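You operate a simulated robot arm through the tools that you are given. There is no shell and no other tool. Be economical: measure what you need, move in short steps, check, and stop when the job is done.

The job below is to be done with a simulated two-armed robot. You get a single attempt, and the scene is never put back.

Task
On the small table at the end of the bays, fold the striped cloth in half, so that its two long edges meet.

It is judged by the outcome, as a careful person would: the job done as asked, and still so three seconds after it is handed in. It fails if anything else is knocked over, pushed out of place, dropped, spilled or broken. Flat cloth is picked up by pressing the open fingertips on it (5 to 10 N) and closing them slowly along it; thin cloth reads only 2 to 8 mm in the jaws.

Robot
Two 7-joint arms with two-finger parallel grippers on one trunk, on a base that drives. Base frame: it is fixed to the floor where the robot stands at the start and does not move with it; the origin is under the middle of the robot, x ahead of it, y to its left, z up; the surface under the hand at the start is at about z = 750. Readings come in mm, degrees, newtons and seconds.
The left shoulder is at the start at [70, 133, 1026], the right one opposite. With the tool pointing down near the work surface each hand reaches from about 200 to 660 mm from the robot's upright axis, wherever it stands, measured 20 degrees to its own side. Places, roughly: small table at the end of the bays [500, -100, 800]. Payload 1.57 kg a hand.
The TCP of each hand is the grasp point between the finger pads, 30 mm short of the fingertips. In the tool frame z runs along the fingers and y along their closing line. Largest opening 80 mm; finger width 17, thickness 12; the body of the gripper, 40 by 82 mm, starts 80 mm behind the TCP.
Orientation is told as [roll, pitch, yaw] about the base's x, y, z axes, in that order, counted from this pose: with the fingers straight down and closing along the base's y, the tool's x points along the base's -x, its y along +y and its z along -z.

Tools
- The arms move only by the tool send_rows. It takes "left_rows", "right_rows" or both (then of equal length, played together; a hand with none holds still); each is a list that holds one entry, the list of rows, each a list of 7 numbers: the shift along the tool's x, y, z in cm, then the turn, a rotation vector about the tool's x, y, z in degrees, then the finger opening in cm, from 0 to 8. In form: [[[x, y, z, ax, ay, az, grip], ...]]. A call has 1 to 12 rows; each row shifts and turns the commanded pose from where the row before left it, along the tool's axes as they then stand. Rows are played at 5 a second. More than 50 mm and 8.6 degrees between two rows, or a gripper value outside its range, and nothing of the call is played. A pose out of reach is approached as far as the arm can. The call stops where the force on the tool passes 40 N (or 10 N more than at its start, if that is more) or the arm is blocked; 0.2 s more then pass. The fingers move at their own pace (about 153 mm/s each) and stop on an object; they squeeze with about 27 N. The grip force told is the motor's: it shows also when the fingers shut on nothing. Time passes only in rows, and 0.2 s behind the last, so rows that do not move let the fingers close. The reply holds the time, the measured pose of the TCP, the force on the tool along the base axes, the opening and the grip force, in the units named above and with some noise, with the torque about the TCP (base axes, N m) and any sound that the robot's microphone picked up.
- Cameras (640 x 400 px; columns grow to the right, rows downward): "scene" is now at [120.2, -4.6, 1249.7]; the picture's right is [-0.13, -0.99, 0.00], its down [-0.75, 0.10, -0.66] and it looks along [0.65, -0.09, -0.75] (base axes); focal length 273 px, centre (320, 200). "left" rides on the left gripper at [72, 7, -122] in its tool frame; the picture's right is [-0.09, 1.00, 0.00], its down [-0.84, -0.08, -0.54] and it looks along [-0.54, -0.05, 0.84] (tool axes); focal length 238 px, centre (320, 200). "right" rides on the right gripper at [72, -7, -122] in its tool frame; the picture's right is [0.09, 1.00, 0.00], its down [-0.84, 0.08, -0.54] and it looks along [-0.54, 0.05, 0.84] (tool axes); focal length 238 px, centre (320, 200). There is no depth. A picture from a camera that has moved, and an enlarged one, comes with that camera's place and axes in the base frame and with its lens. The place of the scene camera against the robot may be out by one fixed shift of up to 25 mm in any direction.
- camera(camera): a new picture of that camera. It takes no simulated time.
- move_column(by): slides the trunk up (or, below 0, down) by that many mm; the arms and the scene camera ride with it, the base frame stays. It gives what a move gives, with no picture.
- steer(legs): drives the robot by 1 to 6 legs, each [ahead, left, turn to the left] in mm, mm and degrees, along the robot's own axes; the way and the turn of a leg run together, so that a leg with both is an arc; at most 1500 mm and 180 degrees a leg. The arms and the cameras ride along, it lands a little off, and it stops where it bumps. It gives what a move gives.
- turn_head(pan, tilt): turns the head with the scene camera to pan (to the left, within 86 degrees either way) and tilt (down, from -29 to 69), counted from straight ahead of the robot. It gives what a move gives.
- enlarge(camera, box): a new picture of the part [left, top, right, bottom] of that camera's present view, enlarged. It takes no simulated time.
- finish_job(): hands the job in; it is judged then, once.

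Go step by step. Nothing tells you exact positions but the pictures and the camera data: compare them with the known pose of the tool, close in by small moves and look again before you grip or let go. The budget is 120 turns and 88 pictures, counting those below and the enlarged ones. Unless the task says otherwise, let go and move clear before handing in, and close with one line.

The tools are called after "Call:" as name(argument=value, ...) on one line, values as JSON. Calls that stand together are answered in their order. send_rows: Moves the arms, as the interface text tells. Its arguments: {"type":"object","properties":{"left_rows":{"type":"array"},"right_rows":{"type":"array"}},"required":[]} The other tools are called the same way: move_column (by) slides the trunk up or down; steer (legs) drives the base; turn_head (pan, tilt) turns the head that bears the scene camera; camera (camera) takes a picture; enlarge (camera, box) takes an enlarged picture of a part of a camera's view; finish_job () hands the job in.

At the start:

```text
t: 0.0
left_position: [437.2, 103.6, 980.7]
left_orientation: [0.0, 0.0, 0.2]
left_wrist_force: [-0.2, 0.4, -0.5]
left_wrist_torque: [0.01, 0.03, -0.03]
left_finger_gap: 80.1
left_gripper_force: 0.2
right_position: [456.7, -285.3, 977.7]
right_orientation: [0.0, 0.1, 0.1]
right_wrist_force: [0.7, -0.2, -0.3]
right_wrist_torque: [-0.02, 0.0, 0.03]
right_finger_gap: 80.0
right_gripper_force: 0.2
trunk travel left (down, up): [-600.0, 340.0]
robot x, y, heading: [-2.2, 2.2, 0.1]
head pan, tilt: [-7.5, 48.8]
```

scene: 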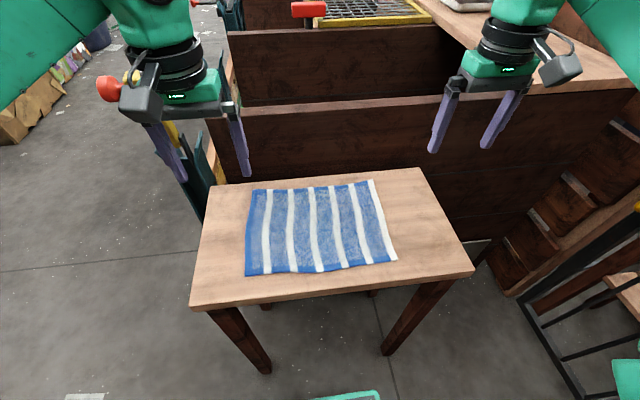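
right: 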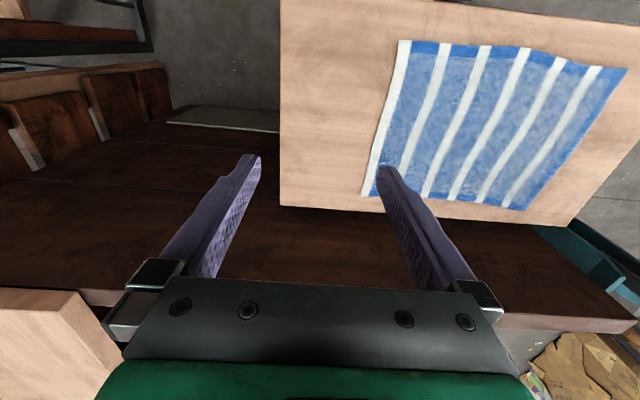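
left: 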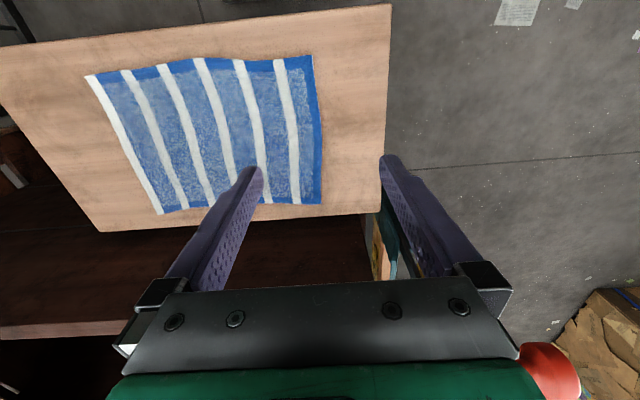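

The striped cloth lies flat with its long edges along y: far edge at about x=597, near edge at about x=372, and y from about -202 to 95. I plan to pinch both far corners, one per hand, and carry that edge back over the near edge. First I move both hands above the far corners.

Call:
send_rows(left_rows=[[[-3.06, -0.69, 2.8, 0, 0, 0, 2.4], [-3.06, -0.69, 2.8, 0, 0, 0, 2.4], [-3.06, -0.69, 2.8, 0, 0, 0, 2.4], [-3.06, -0.69, 2.8, 0, 0, 0, 2.4], [-3.06, -0.69, 2.8, 0, 0, 0, 2.4], [0, 0, 0, 0, 0, 0, 2.4]]], right_rows=[[[-2.56, 2.12, 2.75, 0, 0, 0, 2.4], [-2.56, 2.12, 2.75, 0, 0, 0, 2.4], [-2.56, 2.12, 2.75, 0, 0, 0, 2.4], [-2.56, 2.12, 2.75, 0, 0, 0, 2.4], [-2.56, 2.12, 2.75, 0, 0, 0, 2.4], [0, 0, 0, 0, 0, 0, 2.4]]])

Call:
camera(camera="left")

Call:
camera(camera="right")

Call:
camera(camera="scene")

```text
t: 1.4
left_position: [589.7, 71.9, 840.5]
left_orientation: [0.1, -0.1, 0.0]
left_wrist_force: [-0.3, 0.2, 0.1]
left_wrist_torque: [-0.02, 0.02, 0.02]
left_finger_gap: 24.2
left_gripper_force: 0.1
right_position: [582.8, -177.9, 840.5]
right_orientation: [-0.1, -0.2, -0.1]
right_wrist_force: [-0.7, 0.2, -0.1]
right_wrist_torque: [0.0, -0.02, -0.01]
right_finger_gap: 24.1
right_gripper_force: 0.0
trunk travel left (down, up): [-600.0, 340.0]
robot x, y, heading: [-1.6, 0.4, -0.0]
head pan, tilt: [-7.5, 48.8]
```

```text
84 pictures are left
camera left: at [518.6, 77.4, 961.2], right [0.09, 1.0, 0.0], down [0.84, -0.08, 0.54], along [0.54, -0.05, -0.84], focal length 238 px, centre (320, 200)
```

left: 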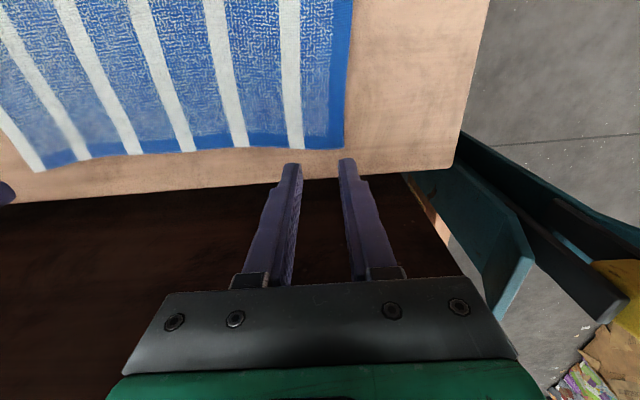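

```text
83 pictures are left
camera right: at [511.2, -185.2, 961.5], right [-0.09, 1.0, 0.0], down [0.84, 0.08, 0.54], along [0.54, 0.05, -0.84], focal length 238 px, centre (320, 200)
```

right: 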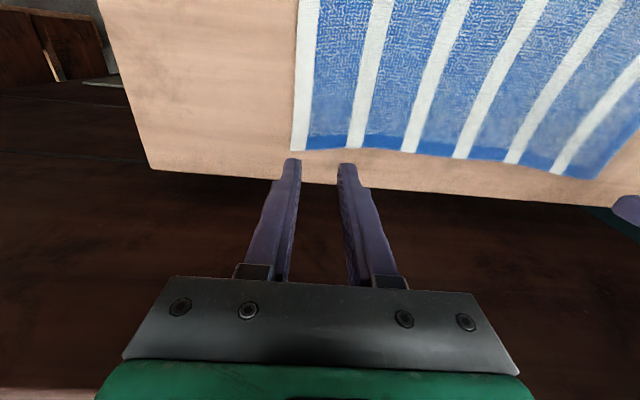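

```text
82 pictures are left
camera scene: at [119.1, -4.3, 1249.9], right [-0.13, -0.99, 0.0], down [-0.75, 0.1, -0.66], along [0.65, -0.09, -0.75], focal length 273 px, centre (320, 200)
```

scene: 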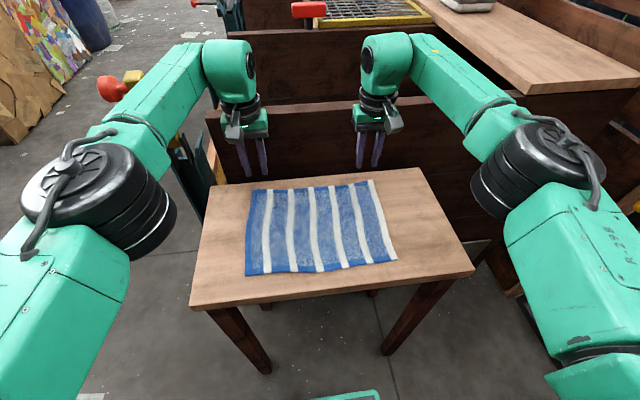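

Both hands hover correctly and the table reads about z=750. I lower to just above the cloth and check before pressing.

Call:
send_rows(left_rows=[[[0.05, -0.1, 2.6, 0, 0, 0, 2.4], [0, 0, 2.6, 0, 0, 0, 2.4], [0, 0, 0, 0, 0, 0, 2.4]]], right_rows=[[[-0.2, -0.1, 2.6, 0, 0, 0, 2.4], [0, 0, 2.6, 0, 0, 0, 2.4], [0, 0, 0, 0, 0, 0, 2.4]]])

Call:
camera(camera="left")

Call:
camera(camera="right")

```text
t: 2.2
left_position: [589.6, 71.4, 786.9]
left_orientation: [0.0, 0.0, 0.1]
left_wrist_force: [1.1, -0.7, 0.3]
left_wrist_torque: [-0.02, 0.0, -0.03]
left_finger_gap: 23.8
left_gripper_force: 0.1
right_position: [585.8, -181.2, 787.4]
right_orientation: [0.0, 0.0, 0.1]
right_wrist_force: [0.3, 0.2, 0.2]
right_wrist_torque: [0.02, -0.01, -0.01]
right_finger_gap: 23.9
right_gripper_force: 0.1
trunk travel left (down, up): [-600.0, 340.0]
robot x, y, heading: [-1.2, 0.3, -0.1]
head pan, tilt: [-7.5, 48.8]
```

```text
81 pictures are left
camera left: at [519.1, 76.9, 908.8], right [0.09, 1.0, 0.0], down [0.84, -0.08, 0.54], along [0.54, -0.05, -0.84], focal length 238 px, centre (320, 200)
```

left: 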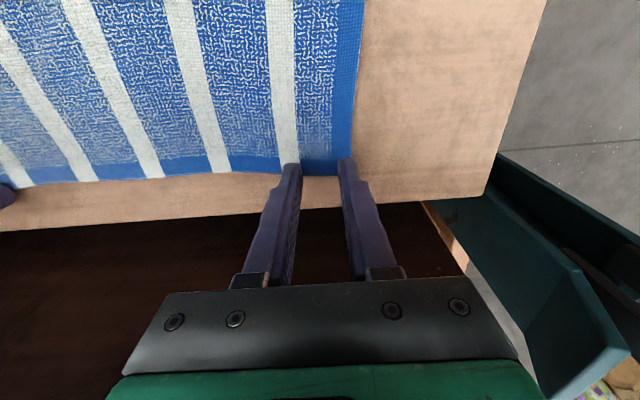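

```text
80 pictures are left
camera right: at [514.3, -187.9, 909.0], right [-0.09, 1.0, 0.0], down [0.84, 0.08, 0.54], along [0.54, 0.05, -0.84], focal length 238 px, centre (320, 200)
```

right: 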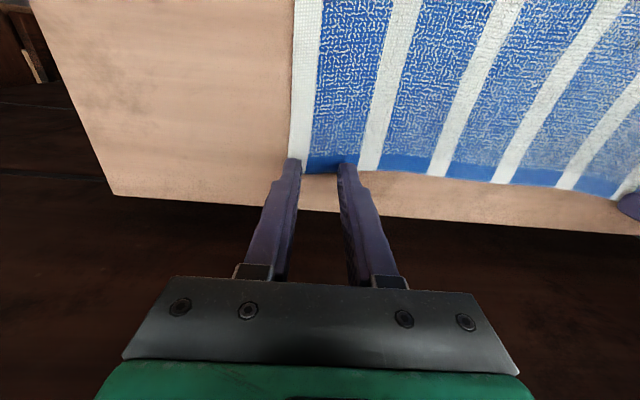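

Fingertips are a few millimetres above the cloth, just at the corners. I shift slightly inward and press gently.

Call:
send_rows(left_rows=[[[0.2, -0.3, 0, 0, 0, 0, 2.4], [0, 0, 0.3, 0, 0, 0, 2.4], [0, 0, 0.2, 0, 0, 0, 2.4], [0, 0, 0.1, 0, 0, 0, 2.4], [0, 0, 0, 0, 0, 0, 2.4]]], right_rows=[[[0.2, 0.3, 0, 0, 0, 0, 2.4], [0, 0, 0.3, 0, 0, 0, 2.4], [0, 0, 0.2, 0, 0, 0, 2.4], [0, 0, 0.1, 0, 0, 0, 2.4], [0, 0, 0, 0, 0, 0, 2.4]]])

```text
t: 3.4
left_position: [587.2, 66.6, 782.7]
left_orientation: [0.0, 0.0, 0.1]
left_wrist_force: [1.8, 1.1, 6.8]
left_wrist_torque: [0.03, -0.07, -0.02]
left_finger_gap: 24.0
left_gripper_force: 0.2
right_position: [583.4, -178.0, 783.9]
right_orientation: [0.0, -0.2, 0.0]
right_wrist_force: [1.4, -1.3, 7.8]
right_wrist_torque: [-0.03, -0.02, 0.0]
right_finger_gap: 23.7
right_gripper_force: 0.1
trunk travel left (down, up): [-600.0, 340.0]
robot x, y, heading: [-1.7, 2.0, -0.0]
head pan, tilt: [-7.5, 48.8]
```

Both hands press with about 7 N. Now I close slowly, moving each hand inward so that its inner finger stays put and the outer one gathers the corner.

Call:
send_rows(left_rows=[[[0, -0.1, 0, 0, 0, 0, 2.2], [0, -0.1, 0, 0, 0, 0, 2.0], [0, -0.1, 0, 0, 0, 0, 1.8], [0, -0.1, 0, 0, 0, 0, 1.6], [0, -0.1, 0, 0, 0, 0, 1.4], [0, -0.1, 0, 0, 0, 0, 1.2], [0, -0.1, 0, 0, 0, 0, 1.0], [0, -0.1, 0, 0, 0, 0, 0.8], [0, -0.1, 0, 0, 0, 0, 0.6], [0, -0.1, 0, 0, 0, 0, 0.4], [0, 0, 0, 0, 0, 0, 0.0], [0, 0, 0, 0, 0, 0, 0.0]]], right_rows=[[[0, 0.1, 0, 0, 0, 0, 2.2], [0, 0.1, 0, 0, 0, 0, 2.0], [0, 0.1, 0, 0, 0, 0, 1.8], [0, 0.1, 0, 0, 0, 0, 1.6], [0, 0.1, 0, 0, 0, 0, 1.4], [0, 0.1, 0, 0, 0, 0, 1.2], [0, 0.1, 0, 0, 0, 0, 1.0], [0, 0.1, 0, 0, 0, 0, 0.8], [0, 0.1, 0, 0, 0, 0, 0.6], [0, 0.1, 0, 0, 0, 0, 0.4], [0, 0, 0, 0, 0, 0, 0.0], [0, 0, 0, 0, 0, 0, 0.0]]])

Call:
camera(camera="left")

Call:
camera(camera="right")

```text
t: 6.0
left_position: [586.5, 55.8, 784.0]
left_orientation: [0.0, -0.3, 0.1]
left_wrist_force: [-1.2, -0.2, 2.5]
left_wrist_torque: [0.01, -0.02, 0.01]
left_finger_gap: 3.6
left_gripper_force: 24.8
right_position: [584.8, -166.4, 782.1]
right_orientation: [0.0, -0.2, 0.0]
right_wrist_force: [-1.5, -0.3, 8.0]
right_wrist_torque: [0.03, 0.08, -0.01]
right_finger_gap: 3.6
right_gripper_force: 24.7
trunk travel left (down, up): [-600.0, 340.0]
robot x, y, heading: [3.0, -1.3, -0.0]
head pan, tilt: [-7.5, 48.8]
```

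```text
79 pictures are left
camera left: at [515.8, 62.3, 905.1], right [0.09, 1.0, 0.0], down [0.84, -0.08, 0.54], along [0.54, -0.05, -0.84], focal length 238 px, centre (320, 200)
```

left: 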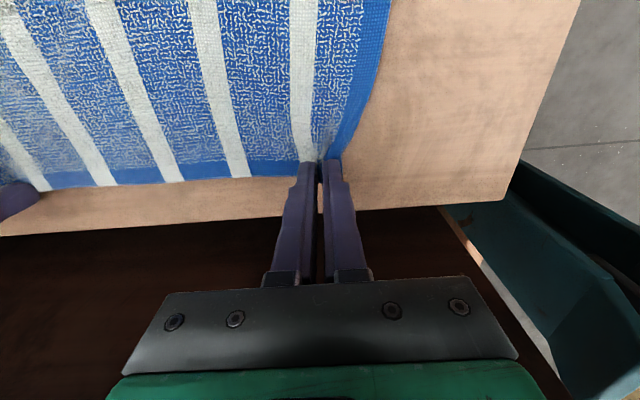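

```text
78 pictures are left
camera right: at [512.2, -174.8, 904.5], right [-0.09, 1.0, 0.0], down [0.84, 0.08, 0.54], along [0.54, 0.05, -0.84], focal length 238 px, centre (320, 200)
```

right: 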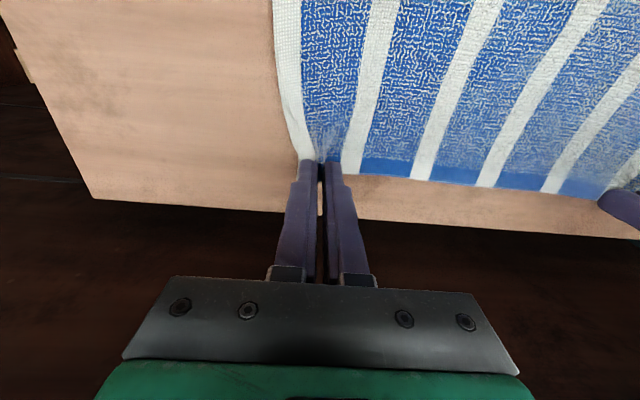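

Both fingers read 3.6 mm, so cloth is in the jaws at both corners. I lift a little to verify.

Call:
send_rows(left_rows=[[[0.3, 0, -1.0, 0, 0, 0, 0], [0.3, 0, -1.0, 0, 0, 0, 0], [0.5, 0, -1.0, 0, 0, 0, 0], [0, 0, 0, 0, 0, 0, 0]]], right_rows=[[[0.3, 0, -1.0, 0, 0, 0, 0], [0.3, 0, -1.0, 0, 0, 0, 0], [0.5, 0, -1.0, 0, 0, 0, 0], [0, 0, 0, 0, 0, 0, 0]]])

Call:
camera(camera="left")

Call:
camera(camera="scene")

```text
t: 7.0
left_position: [577.1, 56.2, 812.6]
left_orientation: [0.1, 0.1, 0.2]
left_wrist_force: [0.6, -0.1, 0.1]
left_wrist_torque: [-0.02, 0.0, 0.01]
left_finger_gap: 3.2
left_gripper_force: 23.8
right_position: [575.9, -167.8, 812.0]
right_orientation: [-0.1, -0.1, 0.1]
right_wrist_force: [0.4, 0.0, 0.2]
right_wrist_torque: [0.05, -0.02, 0.02]
right_finger_gap: 3.5
right_gripper_force: 24.7
trunk travel left (down, up): [-600.0, 340.0]
robot x, y, heading: [-1.5, -2.2, -0.1]
head pan, tilt: [-7.5, 48.8]
```

```text
77 pictures are left
camera left: at [507.1, 62.2, 933.9], right [0.09, 1.0, 0.0], down [0.84, -0.08, 0.54], along [0.54, -0.05, -0.84], focal length 238 px, centre (320, 200)
```

left: 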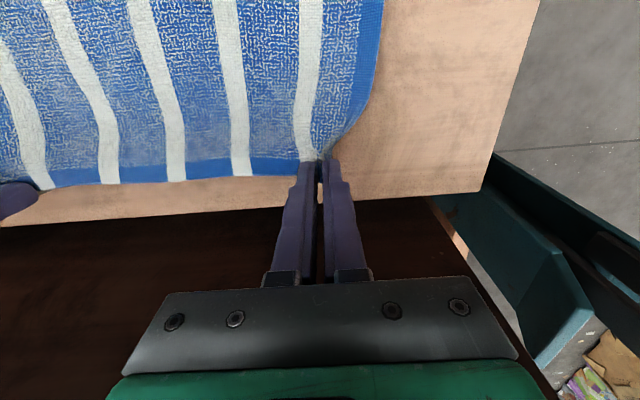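

```text
76 pictures are left
camera scene: at [120.5, -4.7, 1249.7], right [-0.13, -0.99, 0.0], down [-0.75, 0.1, -0.66], along [0.65, -0.09, -0.75], focal length 273 px, centre (320, 200)
```

scene: 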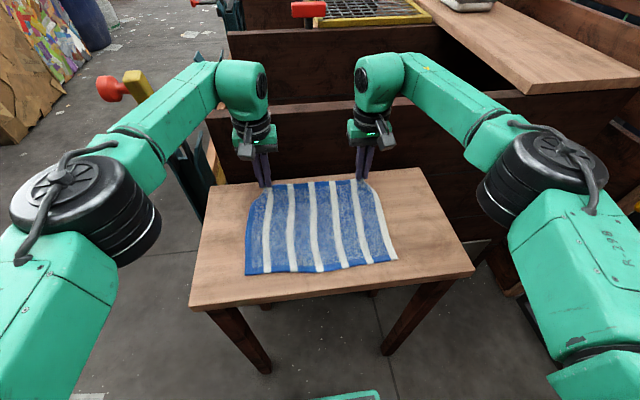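

The far edge is held at both corners. I swing it up in an arc about the fold line at x≈485.

Call:
send_rows(left_rows=[[[0.9, 0, -1.6, 0, 0, 0, 0], [0.9, 0, -1.4, 0, 0, 0, 0], [1.2, 0, -1.3, 0, 0, 0, 0], [1.4, 0, -0.9, 0, 0, 0, 0], [1.5, 0, -0.7, 0, 0, 0, 0], [1.6, 0, -0.5, 0, 0, 0, 0], [1.7, 0, -0.1, 0, 0, 0, 0], [0, 0, 0, 0, 0, 0, 0]]], right_rows=[[[0.9, 0, -1.6, 0, 0, 0, 0], [0.9, 0, -1.4, 0, 0, 0, 0], [1.2, 0, -1.3, 0, 0, 0, 0], [1.4, 0, -0.9, 0, 0, 0, 0], [1.5, 0, -0.7, 0, 0, 0, 0], [1.6, 0, -0.5, 0, 0, 0, 0], [1.7, 0, -0.1, 0, 0, 0, 0], [0, 0, 0, 0, 0, 0, 0]]])

Call:
camera(camera="scene")

Call:
camera(camera="right")

```text
t: 8.8
left_position: [485.0, 56.2, 876.7]
left_orientation: [0.0, 0.0, 0.2]
left_wrist_force: [-0.2, 0.4, 0.5]
left_wrist_torque: [0.01, 0.02, 0.01]
left_finger_gap: 3.7
left_gripper_force: 24.4
right_position: [482.4, -168.1, 874.6]
right_orientation: [0.1, 0.0, 0.1]
right_wrist_force: [-1.0, 0.3, -0.5]
right_wrist_torque: [-0.02, 0.01, 0.01]
right_finger_gap: 3.4
right_gripper_force: 23.9
trunk travel left (down, up): [-600.0, 340.0]
robot x, y, heading: [3.6, 0.5, -0.1]
head pan, tilt: [-7.5, 48.8]
```

```text
75 pictures are left
camera scene: at [120.8, -4.6, 1249.6], right [-0.13, -0.99, 0.0], down [-0.75, 0.1, -0.66], along [0.65, -0.09, -0.75], focal length 273 px, centre (320, 200)
```

scene: 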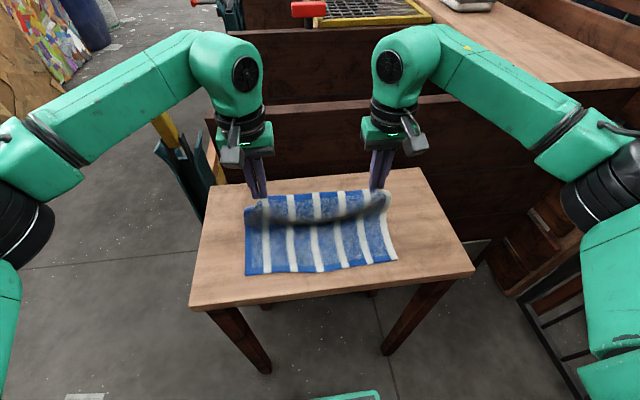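

```text
74 pictures are left
camera right: at [410.4, -175.2, 997.2], right [-0.09, 1.0, 0.0], down [0.84, 0.08, 0.54], along [0.54, 0.05, -0.84], focal length 238 px, centre (320, 200)
```

right: 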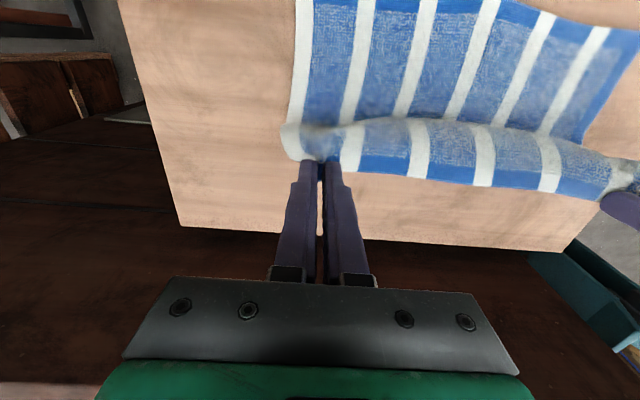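

The edge is up and the near half has not moved. Before laying it down, I tilt both hands 40° so the fingers point back toward the robot, and the hem will lie the right way.

Call:
send_rows(left_rows=[[[0, 0, 0, 0, 8, 0, 0], [0, 0, 0, 0, 8, 0, 0], [0, 0, 0, 0, 8, 0, 0], [0, 0, 0, 0, 8, 0, 0], [0, 0, 0, 0, 8, 0, 0], [0, 0, 0, 0, 0, 0, 0]]], right_rows=[[[0, 0, 0, 0, 8, 0, 0], [0, 0, 0, 0, 8, 0, 0], [0, 0, 0, 0, 8, 0, 0], [0, 0, 0, 0, 8, 0, 0], [0, 0, 0, 0, 8, 0, 0], [0, 0, 0, 0, 0, 0, 0]]])

Call:
camera(camera="scene")

Call:
camera(camera="right")

```text
t: 10.2
left_position: [466.6, 55.0, 867.7]
left_orientation: [0.4, 33.1, -1.1]
left_wrist_force: [-0.8, -0.4, -0.5]
left_wrist_torque: [-0.05, 0.01, 0.04]
left_finger_gap: 3.7
left_gripper_force: 24.5
left hand out of reach, approached as far as the arm can: row 4, 5
right_position: [454.6, -166.7, 865.5]
right_orientation: [0.0, 39.7, 0.0]
right_wrist_force: [-0.1, -1.4, -0.4]
right_wrist_torque: [0.03, -0.01, 0.02]
right_finger_gap: 3.5
right_gripper_force: 24.6
right hand out of reach, approached as far as the arm can: row 4, 5
trunk travel left (down, up): [-600.0, 340.0]
robot x, y, heading: [-0.7, 1.1, -0.0]
head pan, tilt: [-7.5, 48.8]
```

```text
73 pictures are left
camera scene: at [120.4, -4.4, 1249.7], right [-0.13, -0.99, 0.0], down [-0.75, 0.1, -0.66], along [0.65, -0.09, -0.75], focal length 273 px, centre (320, 200)
```

scene: 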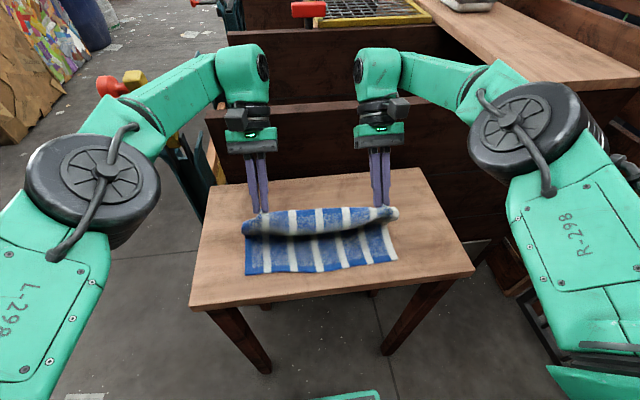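

```text
72 pictures are left
camera right: at [477.4, -174.6, 1004.8], right [-0.07, 1.0, 0.06], down [0.99, 0.08, -0.12], along [-0.12, 0.05, -0.99], focal length 238 px, centre (320, 200)
```

right: 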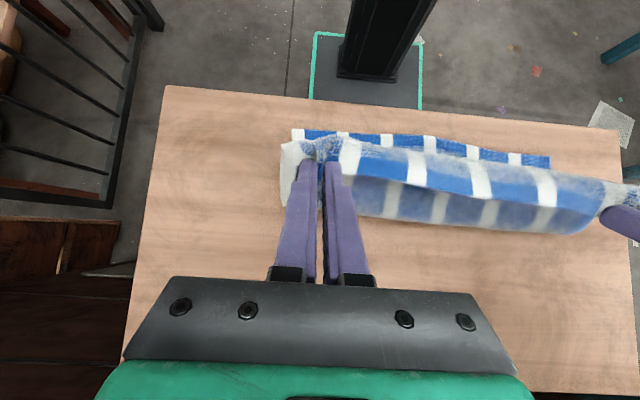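

The tilt nearly reached its limit, but it gets easier closer to the robot. I carry on backward along the arc, spreading the hands slightly to keep the edge taut.

Call:
send_rows(left_rows=[[[0.66, 0.1, 0.77, 0, 0, 0, 0], [0.66, 0.1, 0.77, 0, 0, 0, 0], [0.66, 0.1, 0.77, 0, 0, 0, 0], [0, 0, 0, 0, 0, 0, 0]]], right_rows=[[[0.66, -0.1, 0.77, 0, 0, 0, 0], [0.66, -0.1, 0.77, 0, 0, 0, 0], [0.66, -0.1, 0.77, 0, 0, 0, 0], [0, 0, 0, 0, 0, 0, 0]]])

Call:
camera(camera="scene")

```text
t: 11.2
left_position: [437.7, 59.3, 860.9]
left_orientation: [0.3, 35.4, -0.2]
left_wrist_force: [-0.4, -2.1, -0.2]
left_wrist_torque: [-0.05, 0.0, 0.08]
left_finger_gap: 3.4
left_gripper_force: 24.8
right_position: [425.5, -169.0, 859.6]
right_orientation: [-0.1, 40.0, 0.0]
right_wrist_force: [0.4, 2.1, -0.8]
right_wrist_torque: [0.04, 0.0, -0.07]
right_finger_gap: 3.5
right_gripper_force: 24.5
trunk travel left (down, up): [-600.0, 340.0]
robot x, y, heading: [-0.4, 0.4, -0.1]
head pan, tilt: [-7.5, 48.8]
```

```text
71 pictures are left
camera scene: at [120.5, -4.6, 1249.7], right [-0.13, -0.99, 0.0], down [-0.75, 0.1, -0.66], along [0.65, -0.09, -0.75], focal length 273 px, centre (320, 200)
```

scene: 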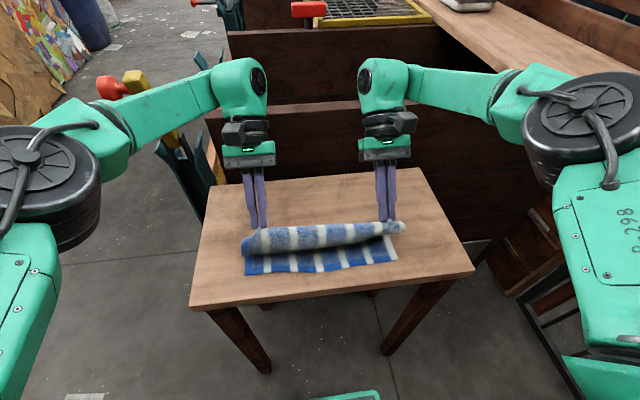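

Hands hold the edge taut above the near half, and the near edge hasn't moved. I lower along the arc to about 30 mm above the table and look.

Call:
send_rows(left_rows=[[[-0.14, 0, 1.75, 0, 0, 0, 0], [-0.14, 0, 1.75, 0, 0, 0, 0], [-0.18, 0, 1.46, 0, 0, 0, 0], [-0.18, 0, 1.46, 0, 0, 0, 0], [0, 0, 0, 0, 0, 0, 0]]], right_rows=[[[-0.69, 0, 1.45, 0, 0, 0, 0], [-0.69, 0, 1.45, 0, 0, 0, 0], [-0.3, 0, 1.45, 0, 0, 0, 0], [-0.3, 0, 1.45, 0, 0, 0, 0], [0, 0, 0, 0, 0, 0, 0]]])

Call:
camera(camera="scene")

Call:
camera(camera="right")

Call:
camera(camera="left")

```text
t: 12.4
left_position: [405.8, 59.3, 803.8]
left_orientation: [0.3, 35.4, -0.3]
left_wrist_force: [0.1, -1.9, -1.0]
left_wrist_torque: [-0.03, -0.03, 0.02]
left_finger_gap: 3.4
left_gripper_force: 24.6
right_position: [403.0, -169.5, 804.1]
right_orientation: [0.1, 40.0, 0.0]
right_wrist_force: [-0.4, 1.6, 0.4]
right_wrist_torque: [0.01, -0.01, -0.02]
right_finger_gap: 3.2
right_gripper_force: 24.1
trunk travel left (down, up): [-600.0, 340.0]
robot x, y, heading: [1.7, -2.2, -0.1]
head pan, tilt: [-7.5, 48.8]
```

```text
70 pictures are left
camera scene: at [120.1, -4.6, 1249.7], right [-0.13, -0.99, 0.0], down [-0.75, 0.1, -0.66], along [0.65, -0.09, -0.75], focal length 273 px, centre (320, 200)
```

scene: 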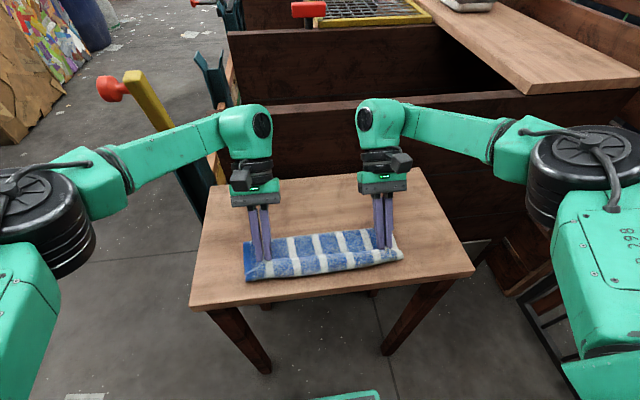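

```text
69 pictures are left
camera right: at [425.1, -176.3, 942.6], right [-0.07, 1.0, 0.06], down [0.99, 0.08, -0.12], along [-0.13, 0.05, -0.99], focal length 238 px, centre (320, 200)
```

right: 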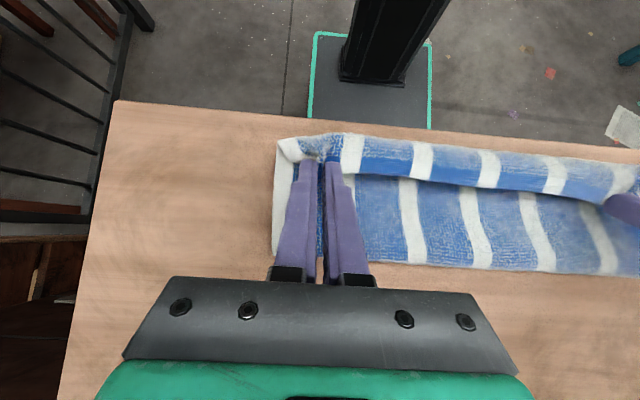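

```text
68 pictures are left
camera left: at [419.0, 64.2, 944.2], right [0.08, 1.0, -0.05], down [1.0, -0.08, -0.04], along [-0.05, -0.05, -1.0], focal length 238 px, centre (320, 200)
```

left: 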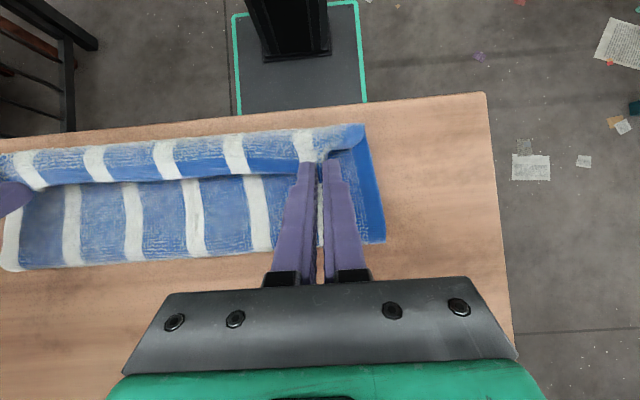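

The hem is curling back because the flap still has slack: the fold now sits near x≈457 and the near edge near 353. I pull the edge further toward the robot and tilt more, to draw the flap flat before lowering.

Call:
send_rows(left_rows=[[[0.82, 0, 0.58, 0, 0, 0, 0], [0.82, 0, 0.58, 0, 0, 0, 0], [0, 0, 0, 0, 8, 0, 0], [0, 0, 0, 0, 8, 0, 0], [0, 0, 0, 0, 8, 0, 0], [0, 0, 0, 0, 0, 0, 0]]], right_rows=[[[0.65, 0, 0.55, 0, 0, 0, 0], [0.65, 0, 0.55, 0, 0, 0, 0], [0, 0, 0, 0, 6.7, 0, 0], [0, 0, 0, 0, 6.7, 0, 0], [0, 0, 0, 0, 6.7, 0, 0], [0, 0, 0, 0, 0, 0, 0]]])

Call:
camera(camera="scene")

Call:
camera(camera="right")

Call:
camera(camera="left")

```text
t: 13.8
left_position: [373.2, 59.7, 802.9]
left_orientation: [0.3, 59.3, -0.1]
left_wrist_force: [0.2, -1.3, -0.7]
left_wrist_torque: [0.01, -0.01, 0.06]
left_finger_gap: 3.4
left_gripper_force: 24.6
left hand out of reach, approached as far as the arm can: row 5
right_position: [370.6, -167.9, 799.3]
right_orientation: [0.1, 59.9, 0.0]
right_wrist_force: [0.4, 1.2, -0.1]
right_wrist_torque: [-0.01, 0.0, -0.01]
right_finger_gap: 3.1
right_gripper_force: 25.2
right hand out of reach, approached as far as the arm can: row 5
trunk travel left (down, up): [-600.0, 340.0]
robot x, y, heading: [0.9, 1.9, -0.0]
head pan, tilt: [-7.5, 48.8]
```

```text
67 pictures are left
camera scene: at [120.4, -4.5, 1249.7], right [-0.13, -0.99, 0.0], down [-0.75, 0.1, -0.66], along [0.65, -0.09, -0.75], focal length 273 px, centre (320, 200)
```

scene: 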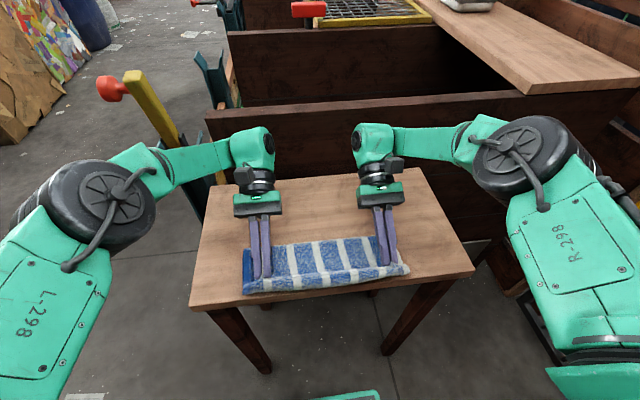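

```text
66 pictures are left
camera right: at [440.4, -175.2, 922.7], right [-0.05, 1.0, 0.08], down [0.89, 0.08, -0.45], along [-0.46, 0.05, -0.89], focal length 238 px, centre (320, 200)
```

right: 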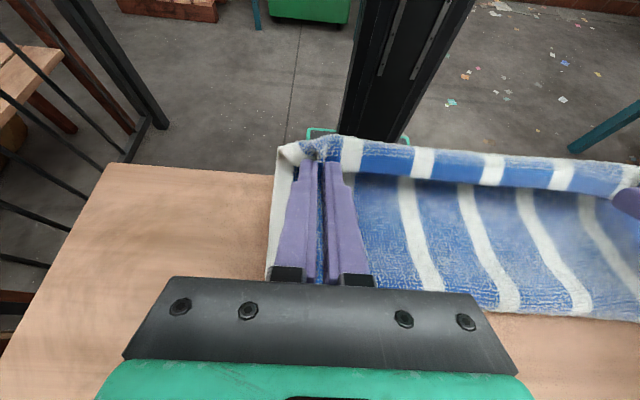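

```text
65 pictures are left
camera left: at [443.4, 65.3, 927.7], right [0.05, 1.0, -0.08], down [0.89, -0.08, -0.44], along [-0.45, -0.05, -0.89], focal length 238 px, centre (320, 200)
```

left: 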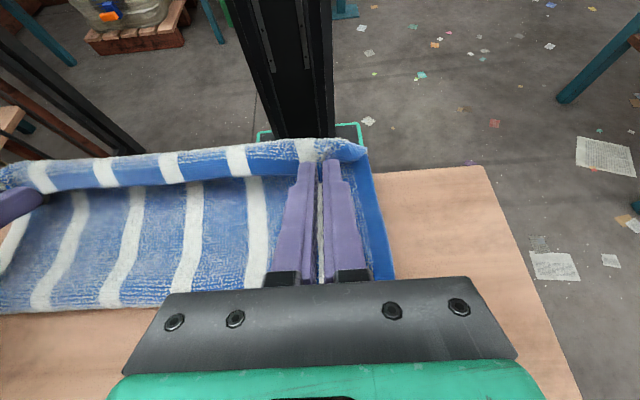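

I'm unsure whether the near edge of the bottom layer has moved or is just hidden under the flap. I zoom in to check.

Call:
enlarge(camera="scene", box=[180, 200, 480, 340])

Call:
enlarge(camera="left", box=[240, 110, 480, 300])

```text
2.13 times, centred on (330, 270) of scene
camera zoom: at [120.4, -4.5, 1249.7], right [-0.13, -0.99, 0.0], down [-0.75, 0.1, -0.66], along [0.65, -0.09, -0.75], focal length 583 px, centre (299, 51)
```

zoom: 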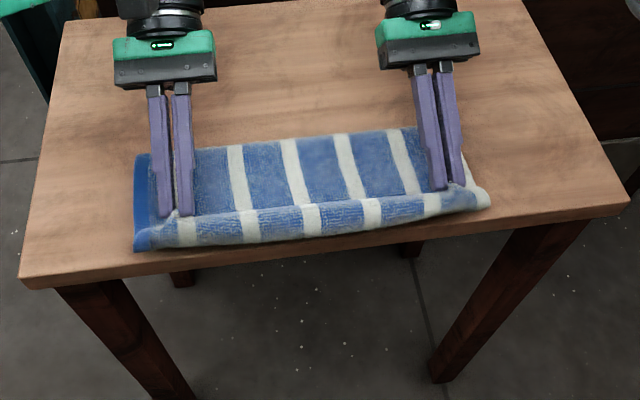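

```text
2.11 times, centred on (360, 205) of left
camera zoom: at [443.4, 65.3, 927.7], right [0.05, 1.0, -0.08], down [0.89, -0.08, -0.44], along [-0.45, -0.05, -0.89], focal length 502 px, centre (236, 190)
```

zoom: 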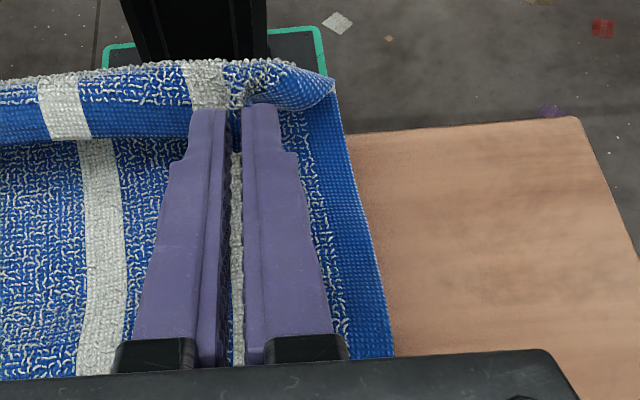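

The flap has been over-pulled: the fold has peeled toward the robot, while the bottom near edge is hidden beneath. I back out along the arc to restore the fold line at the middle.

Call:
send_rows(left_rows=[[[2.1, 0, -2.37, 0, -8.5, 0, 0], [1.02, 0, -2.72, 0, -8.5, 0, 0], [-0.44, 0, -2.46, 0, -8.5, 0, 0], [-1.59, 0, -2.09, 0, -8.5, 0, 0], [-2.12, 0, -1.37, 0, -8.5, 0, 0], [-2.38, 0, -0.75, 0, -8.5, 0, 0], [-2.56, 0, 0.1, 0, -8.5, 0, 0], [-1.5, 0, 1.0, 0, 0, 0, 0], [0, 0, 0, 0, 0, 0, 0]]], right_rows=[[[2.1, 0, -2.37, 0, -8.5, 0, 0], [1.02, 0, -2.72, 0, -8.5, 0, 0], [-0.44, 0, -2.46, 0, -8.5, 0, 0], [-1.59, 0, -2.09, 0, -8.5, 0, 0], [-2.12, 0, -1.37, 0, -8.5, 0, 0], [-2.38, 0, -0.75, 0, -8.5, 0, 0], [-2.56, 0, 0.1, 0, -8.5, 0, 0], [-1.5, 0, 1.0, 0, 0, 0, 0], [0, 0, 0, 0, 0, 0, 0]]])

Call:
camera(camera="scene")

Call:
camera(camera="left")

```text
t: 15.8
left_position: [531.2, 57.3, 872.6]
left_orientation: [0.2, -0.3, -0.5]
left_wrist_force: [0.3, 0.6, 0.1]
left_wrist_torque: [-0.04, -0.04, 0.04]
left_finger_gap: 3.2
left_gripper_force: 24.4
right_position: [530.1, -167.5, 865.6]
right_orientation: [0.0, 0.4, 0.0]
right_wrist_force: [0.1, 0.0, -0.8]
right_wrist_torque: [-0.01, -0.03, -0.02]
right_finger_gap: 3.4
right_gripper_force: 24.9
trunk travel left (down, up): [-600.0, 340.0]
robot x, y, heading: [-2.6, -6.9, -0.2]
head pan, tilt: [-7.5, 48.8]
```

```text
62 pictures are left
camera scene: at [119.3, -4.6, 1249.8], right [-0.13, -0.99, 0.0], down [-0.75, 0.1, -0.66], along [0.65, -0.09, -0.75], focal length 273 px, centre (320, 200)
```

scene: 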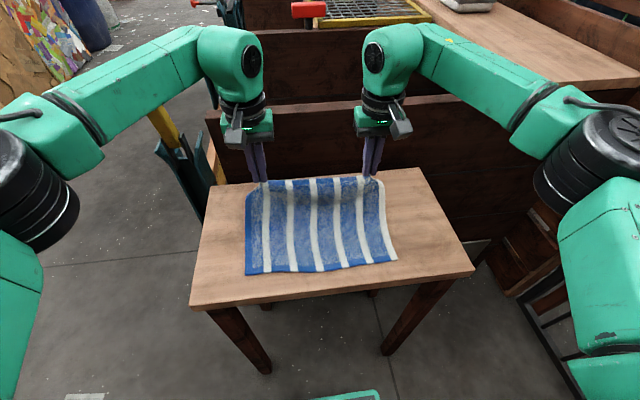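

```text
61 pictures are left
camera left: at [461.7, 63.4, 993.6], right [0.1, 1.0, 0.0], down [0.83, -0.09, 0.54], along [0.54, -0.05, -0.84], focal length 238 px, centre (320, 200)
```

left: 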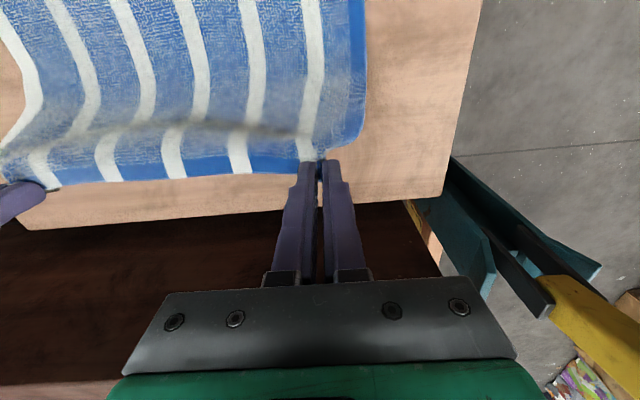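

The cloth is fully restored and the near edge has not moved. I had been tilting the wrong way: as the flap turns over, the hands should end up on the robot side with fingers pointing away. I tilt both hands that way now.

Call:
send_rows(left_rows=[[[0.3, 0, 0.2, 0, -7.5, 0, 0], [0.3, 0, 0.2, 0, -7.5, 0, 0], [0.3, 0, 0.2, 0, -7.5, 0, 0], [0.3, 0, 0.2, 0, -7.5, 0, 0], [0.3, 0, 0.2, 0, -7.5, 0, 0], [0.3, 0, 0.2, 0, -7.5, 0, 0], [0, 0, 0, 0, 0, 0, 0]]], right_rows=[[[0.3, 0, 0.1, 0, -7.5, 0, 0], [0.3, 0, 0.1, 0, -7.5, 0, 0], [0.3, 0, 0.1, 0, -7.5, 0, 0], [0.3, 0, 0.1, 0, -7.5, 0, 0], [0.3, 0, 0.1, 0, -7.5, 0, 0], [0.3, 0, 0.1, 0, -7.5, 0, 0], [0, 0, 0, 0, 0, 0, 0]]])

Call:
camera(camera="scene")

Call:
camera(camera="left")

```text
t: 17.4
left_position: [520.2, 59.1, 855.4]
left_orientation: [0.2, -45.2, -0.6]
left_wrist_force: [0.3, -0.8, -0.5]
left_wrist_torque: [-0.05, 0.01, -0.03]
left_finger_gap: 3.2
left_gripper_force: 24.6
right_position: [516.7, -168.5, 855.8]
right_orientation: [-0.1, -44.5, 0.0]
right_wrist_force: [-0.2, 1.1, 0.4]
right_wrist_torque: [-0.01, 0.04, 0.03]
right_finger_gap: 3.3
right_gripper_force: 24.5
trunk travel left (down, up): [-600.0, 340.0]
robot x, y, heading: [-0.2, -1.8, -0.0]
head pan, tilt: [-7.5, 48.8]
```

```text
60 pictures are left
camera scene: at [120.7, -4.5, 1249.7], right [-0.13, -0.99, 0.0], down [-0.75, 0.1, -0.66], along [0.65, -0.09, -0.75], focal length 273 px, centre (320, 200)
```

scene: 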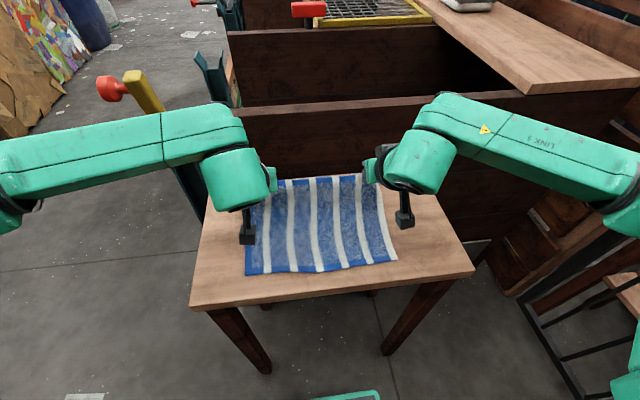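

```text
59 pictures are left
camera left: at [384.3, 65.3, 889.0], right [0.07, 1.0, 0.07], down [0.21, -0.08, 0.98], along [0.98, -0.06, -0.21], focal length 238 px, centre (320, 200)
```

left: 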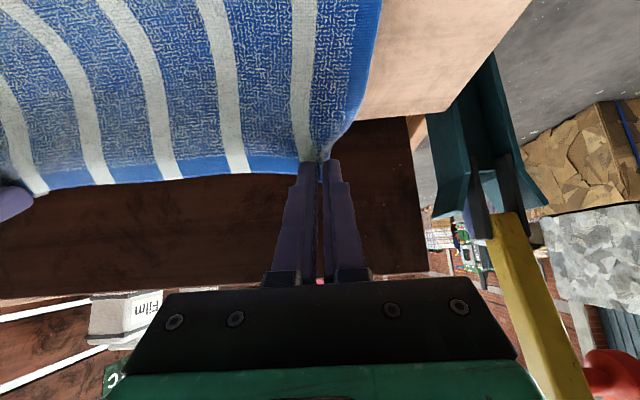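

The flap now hangs smoothly from the fingers with no curl. I drive the base straight back 110 mm, which carries the edge across the top of the arc.

Call:
steer(legs=[[-110, 0, 0]])

Call:
camera(camera="scene")

Call:
camera(camera="left")

Call:
camera(camera="right")

```text
t: 18.6
left_position: [411.3, 58.5, 855.1]
left_orientation: [0.3, -45.1, -0.7]
left_wrist_force: [0.7, -1.8, -0.4]
left_wrist_torque: [-0.04, -0.01, -0.03]
left_finger_gap: 3.3
left_gripper_force: 24.2
right_position: [407.4, -167.3, 855.2]
right_orientation: [0.0, -44.4, 0.0]
right_wrist_force: [-0.3, 0.6, -0.4]
right_wrist_torque: [0.03, 0.01, 0.05]
right_finger_gap: 3.5
right_gripper_force: 24.4
trunk travel left (down, up): [-600.0, 340.0]
robot x, y, heading: [-107.6, -1.8, -0.0]
head pan, tilt: [-7.5, 48.8]
```

```text
58 pictures are left
camera scene: at [12.1, -4.5, 1249.7], right [-0.13, -0.99, 0.0], down [-0.75, 0.1, -0.66], along [0.65, -0.09, -0.75], focal length 273 px, centre (320, 200)
```

scene: 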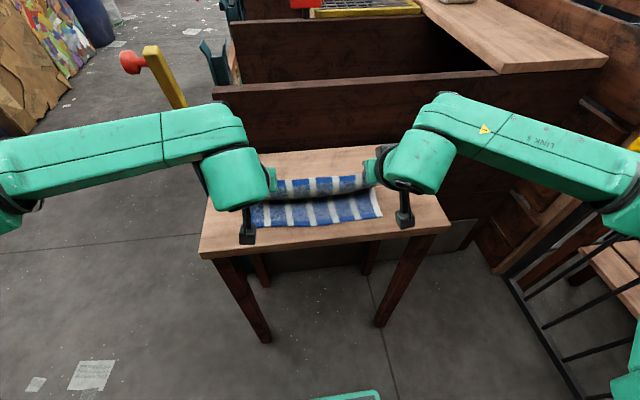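

```text
57 pictures are left
camera left: at [276.0, 65.4, 889.4], right [0.07, 1.0, 0.07], down [0.21, -0.08, 0.97], along [0.98, -0.05, -0.21], focal length 238 px, centre (320, 200)
```

left: 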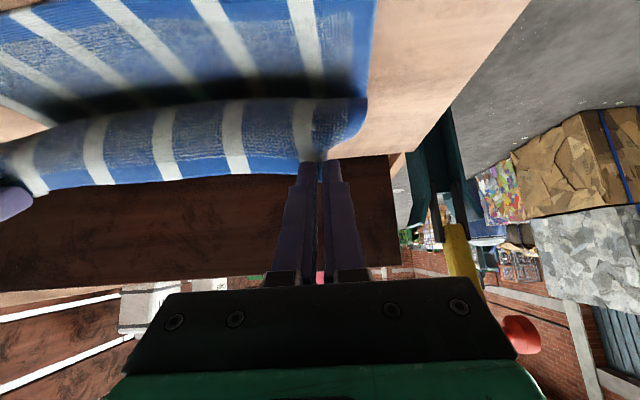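

```text
56 pictures are left
camera right: at [271.2, -175.7, 891.0], right [-0.07, 1.0, -0.06], down [0.22, 0.08, 0.97], along [0.97, 0.05, -0.22], focal length 238 px, centre (320, 200)
```

right: 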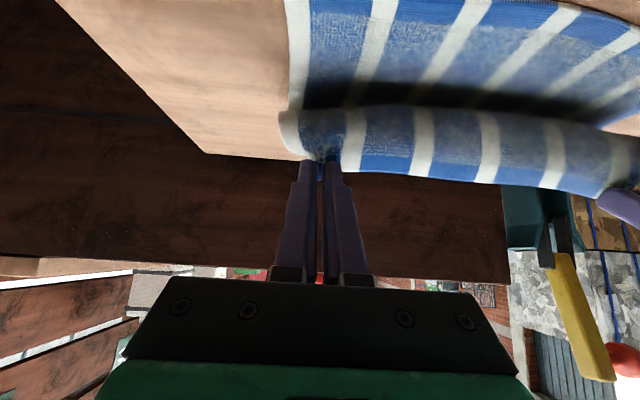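

Shape looks good: the flap leans over the near half with the near edge in place. I continue down the arc with slightly more tilt.

Call:
send_rows(left_rows=[[[1.13, 0, 0, 0, -2.6, 0, 0], [1.13, 0, 0, 0, -2.6, 0, 0], [1.13, 0, -0.1, 0, -2.6, 0, 0], [1.13, 0, -0.15, 0, -2.6, 0, 0], [1.13, 0, -0.2, 0, -2.6, 0, 0], [0, 0, 0, 0, 0, 0, 0]]], right_rows=[[[1.13, 0, 0, 0, -2.6, 0, 0], [1.13, 0, 0, 0, -2.6, 0, 0], [1.13, 0, -0.1, 0, -2.6, 0, 0], [1.13, 0, -0.15, 0, -2.6, 0, 0], [1.13, 0, -0.2, 0, -2.6, 0, 0], [0, 0, 0, 0, 0, 0, 0]]])

Call:
camera(camera="scene")

Call:
camera(camera="left")

Call:
camera(camera="right")

```text
t: 20.0
left_position: [371.7, 58.8, 815.5]
left_orientation: [0.3, -58.1, -0.7]
left_wrist_force: [0.1, -0.9, -0.7]
left_wrist_torque: [-0.02, 0.03, -0.02]
left_finger_gap: 3.4
left_gripper_force: 24.2
right_position: [367.8, -165.8, 814.3]
right_orientation: [-0.1, -57.4, 0.0]
right_wrist_force: [-0.5, 0.4, -0.8]
right_wrist_torque: [0.0, 0.0, 0.03]
right_finger_gap: 3.2
right_gripper_force: 24.8
trunk travel left (down, up): [-600.0, 340.0]
robot x, y, heading: [-108.2, -2.0, 0.2]
head pan, tilt: [-7.5, 48.8]
```

```text
55 pictures are left
camera scene: at [12.3, -4.5, 1249.7], right [-0.13, -0.99, 0.0], down [-0.75, 0.1, -0.66], along [0.65, -0.09, -0.75], focal length 273 px, centre (320, 200)
```

scene: 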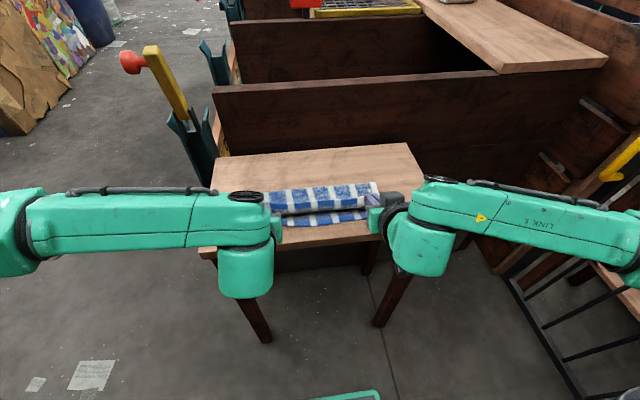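

```text
54 pictures are left
camera left: at [231.6, 65.6, 817.7], right [0.05, 1.0, 0.08], down [-0.02, -0.08, 1.0], along [1.0, -0.06, 0.01], focal length 238 px, centre (320, 200)
```

left: 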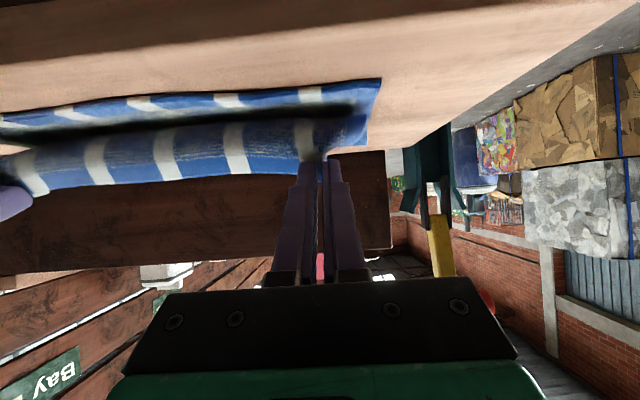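

```text
53 pictures are left
camera right: at [225.9, -175.2, 818.9], right [-0.05, 1.0, -0.08], down [-0.01, 0.08, 1.0], along [1.0, 0.05, 0.0], focal length 238 px, centre (320, 200)
```

right: 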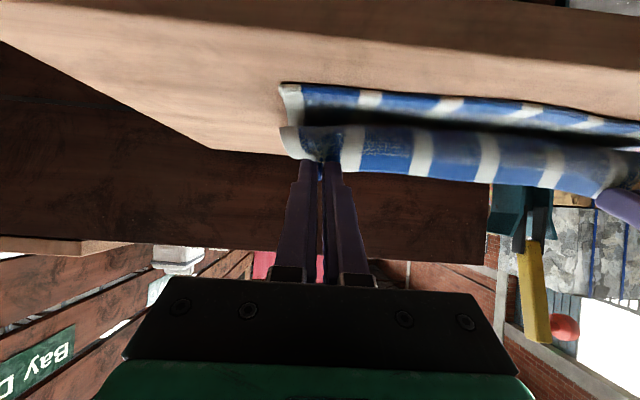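

The wrist views show the two layers clearly, with the flap hovering over the bottom half and the near edge at x≈375. I lower another 30 mm toward the near edge.

Call:
send_rows(left_rows=[[[1.04, 0, 0.22, 0, 0, 0, 0], [1.04, 0, 0.22, 0, 0, 0, 0], [1.04, 0, 0.22, 0, 0, 0, 0], [0, 0, 0, 0, 0, 0, 0]]], right_rows=[[[1.06, 0, 0.19, 0, 0, 0, 0], [1.06, 0, 0.19, 0, 0, 0, 0], [1.06, 0, 0.19, 0, 0, 0, 0], [0, 0, 0, 0, 0, 0, 0]]])

Call:
camera(camera="left")

Call:
camera(camera="right")

```text
t: 21.0
left_position: [360.2, 58.8, 783.3]
left_orientation: [0.5, -58.2, -0.6]
left_wrist_force: [0.9, -1.8, 0.0]
left_wrist_torque: [-0.05, -0.04, -0.03]
left_finger_gap: 3.3
left_gripper_force: 24.6
right_position: [356.7, -169.5, 785.3]
right_orientation: [-0.1, -57.5, 0.2]
right_wrist_force: [0.4, 1.9, 2.7]
right_wrist_torque: [0.03, -0.11, 0.09]
right_finger_gap: 3.1
right_gripper_force: 24.7
trunk travel left (down, up): [-600.0, 340.0]
robot x, y, heading: [-109.2, 1.3, -0.0]
head pan, tilt: [-7.5, 48.8]
```

```text
52 pictures are left
camera left: at [221.5, 66.0, 787.1], right [0.05, 1.0, 0.08], down [-0.02, -0.08, 1.0], along [1.0, -0.06, 0.01], focal length 238 px, centre (320, 200)
```

left: 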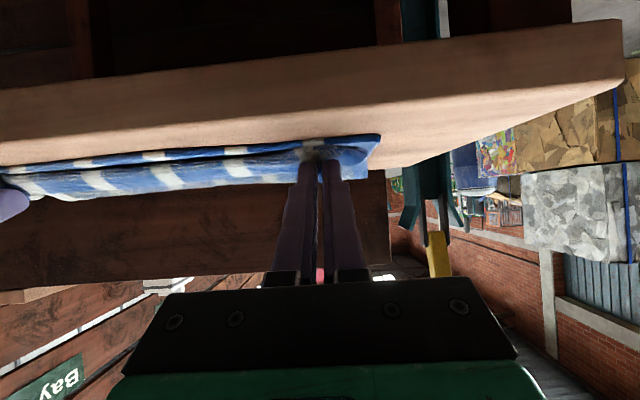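

```text
51 pictures are left
camera right: at [214.3, -175.9, 789.8], right [-0.05, 1.0, -0.08], down [-0.01, 0.08, 1.0], along [1.0, 0.05, 0.0], focal length 238 px, centre (320, 200)
```

right: 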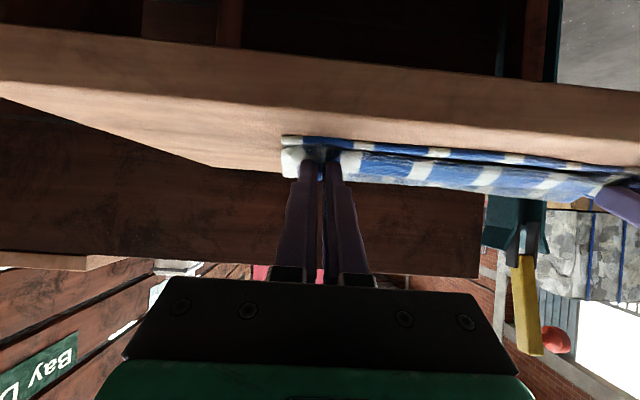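

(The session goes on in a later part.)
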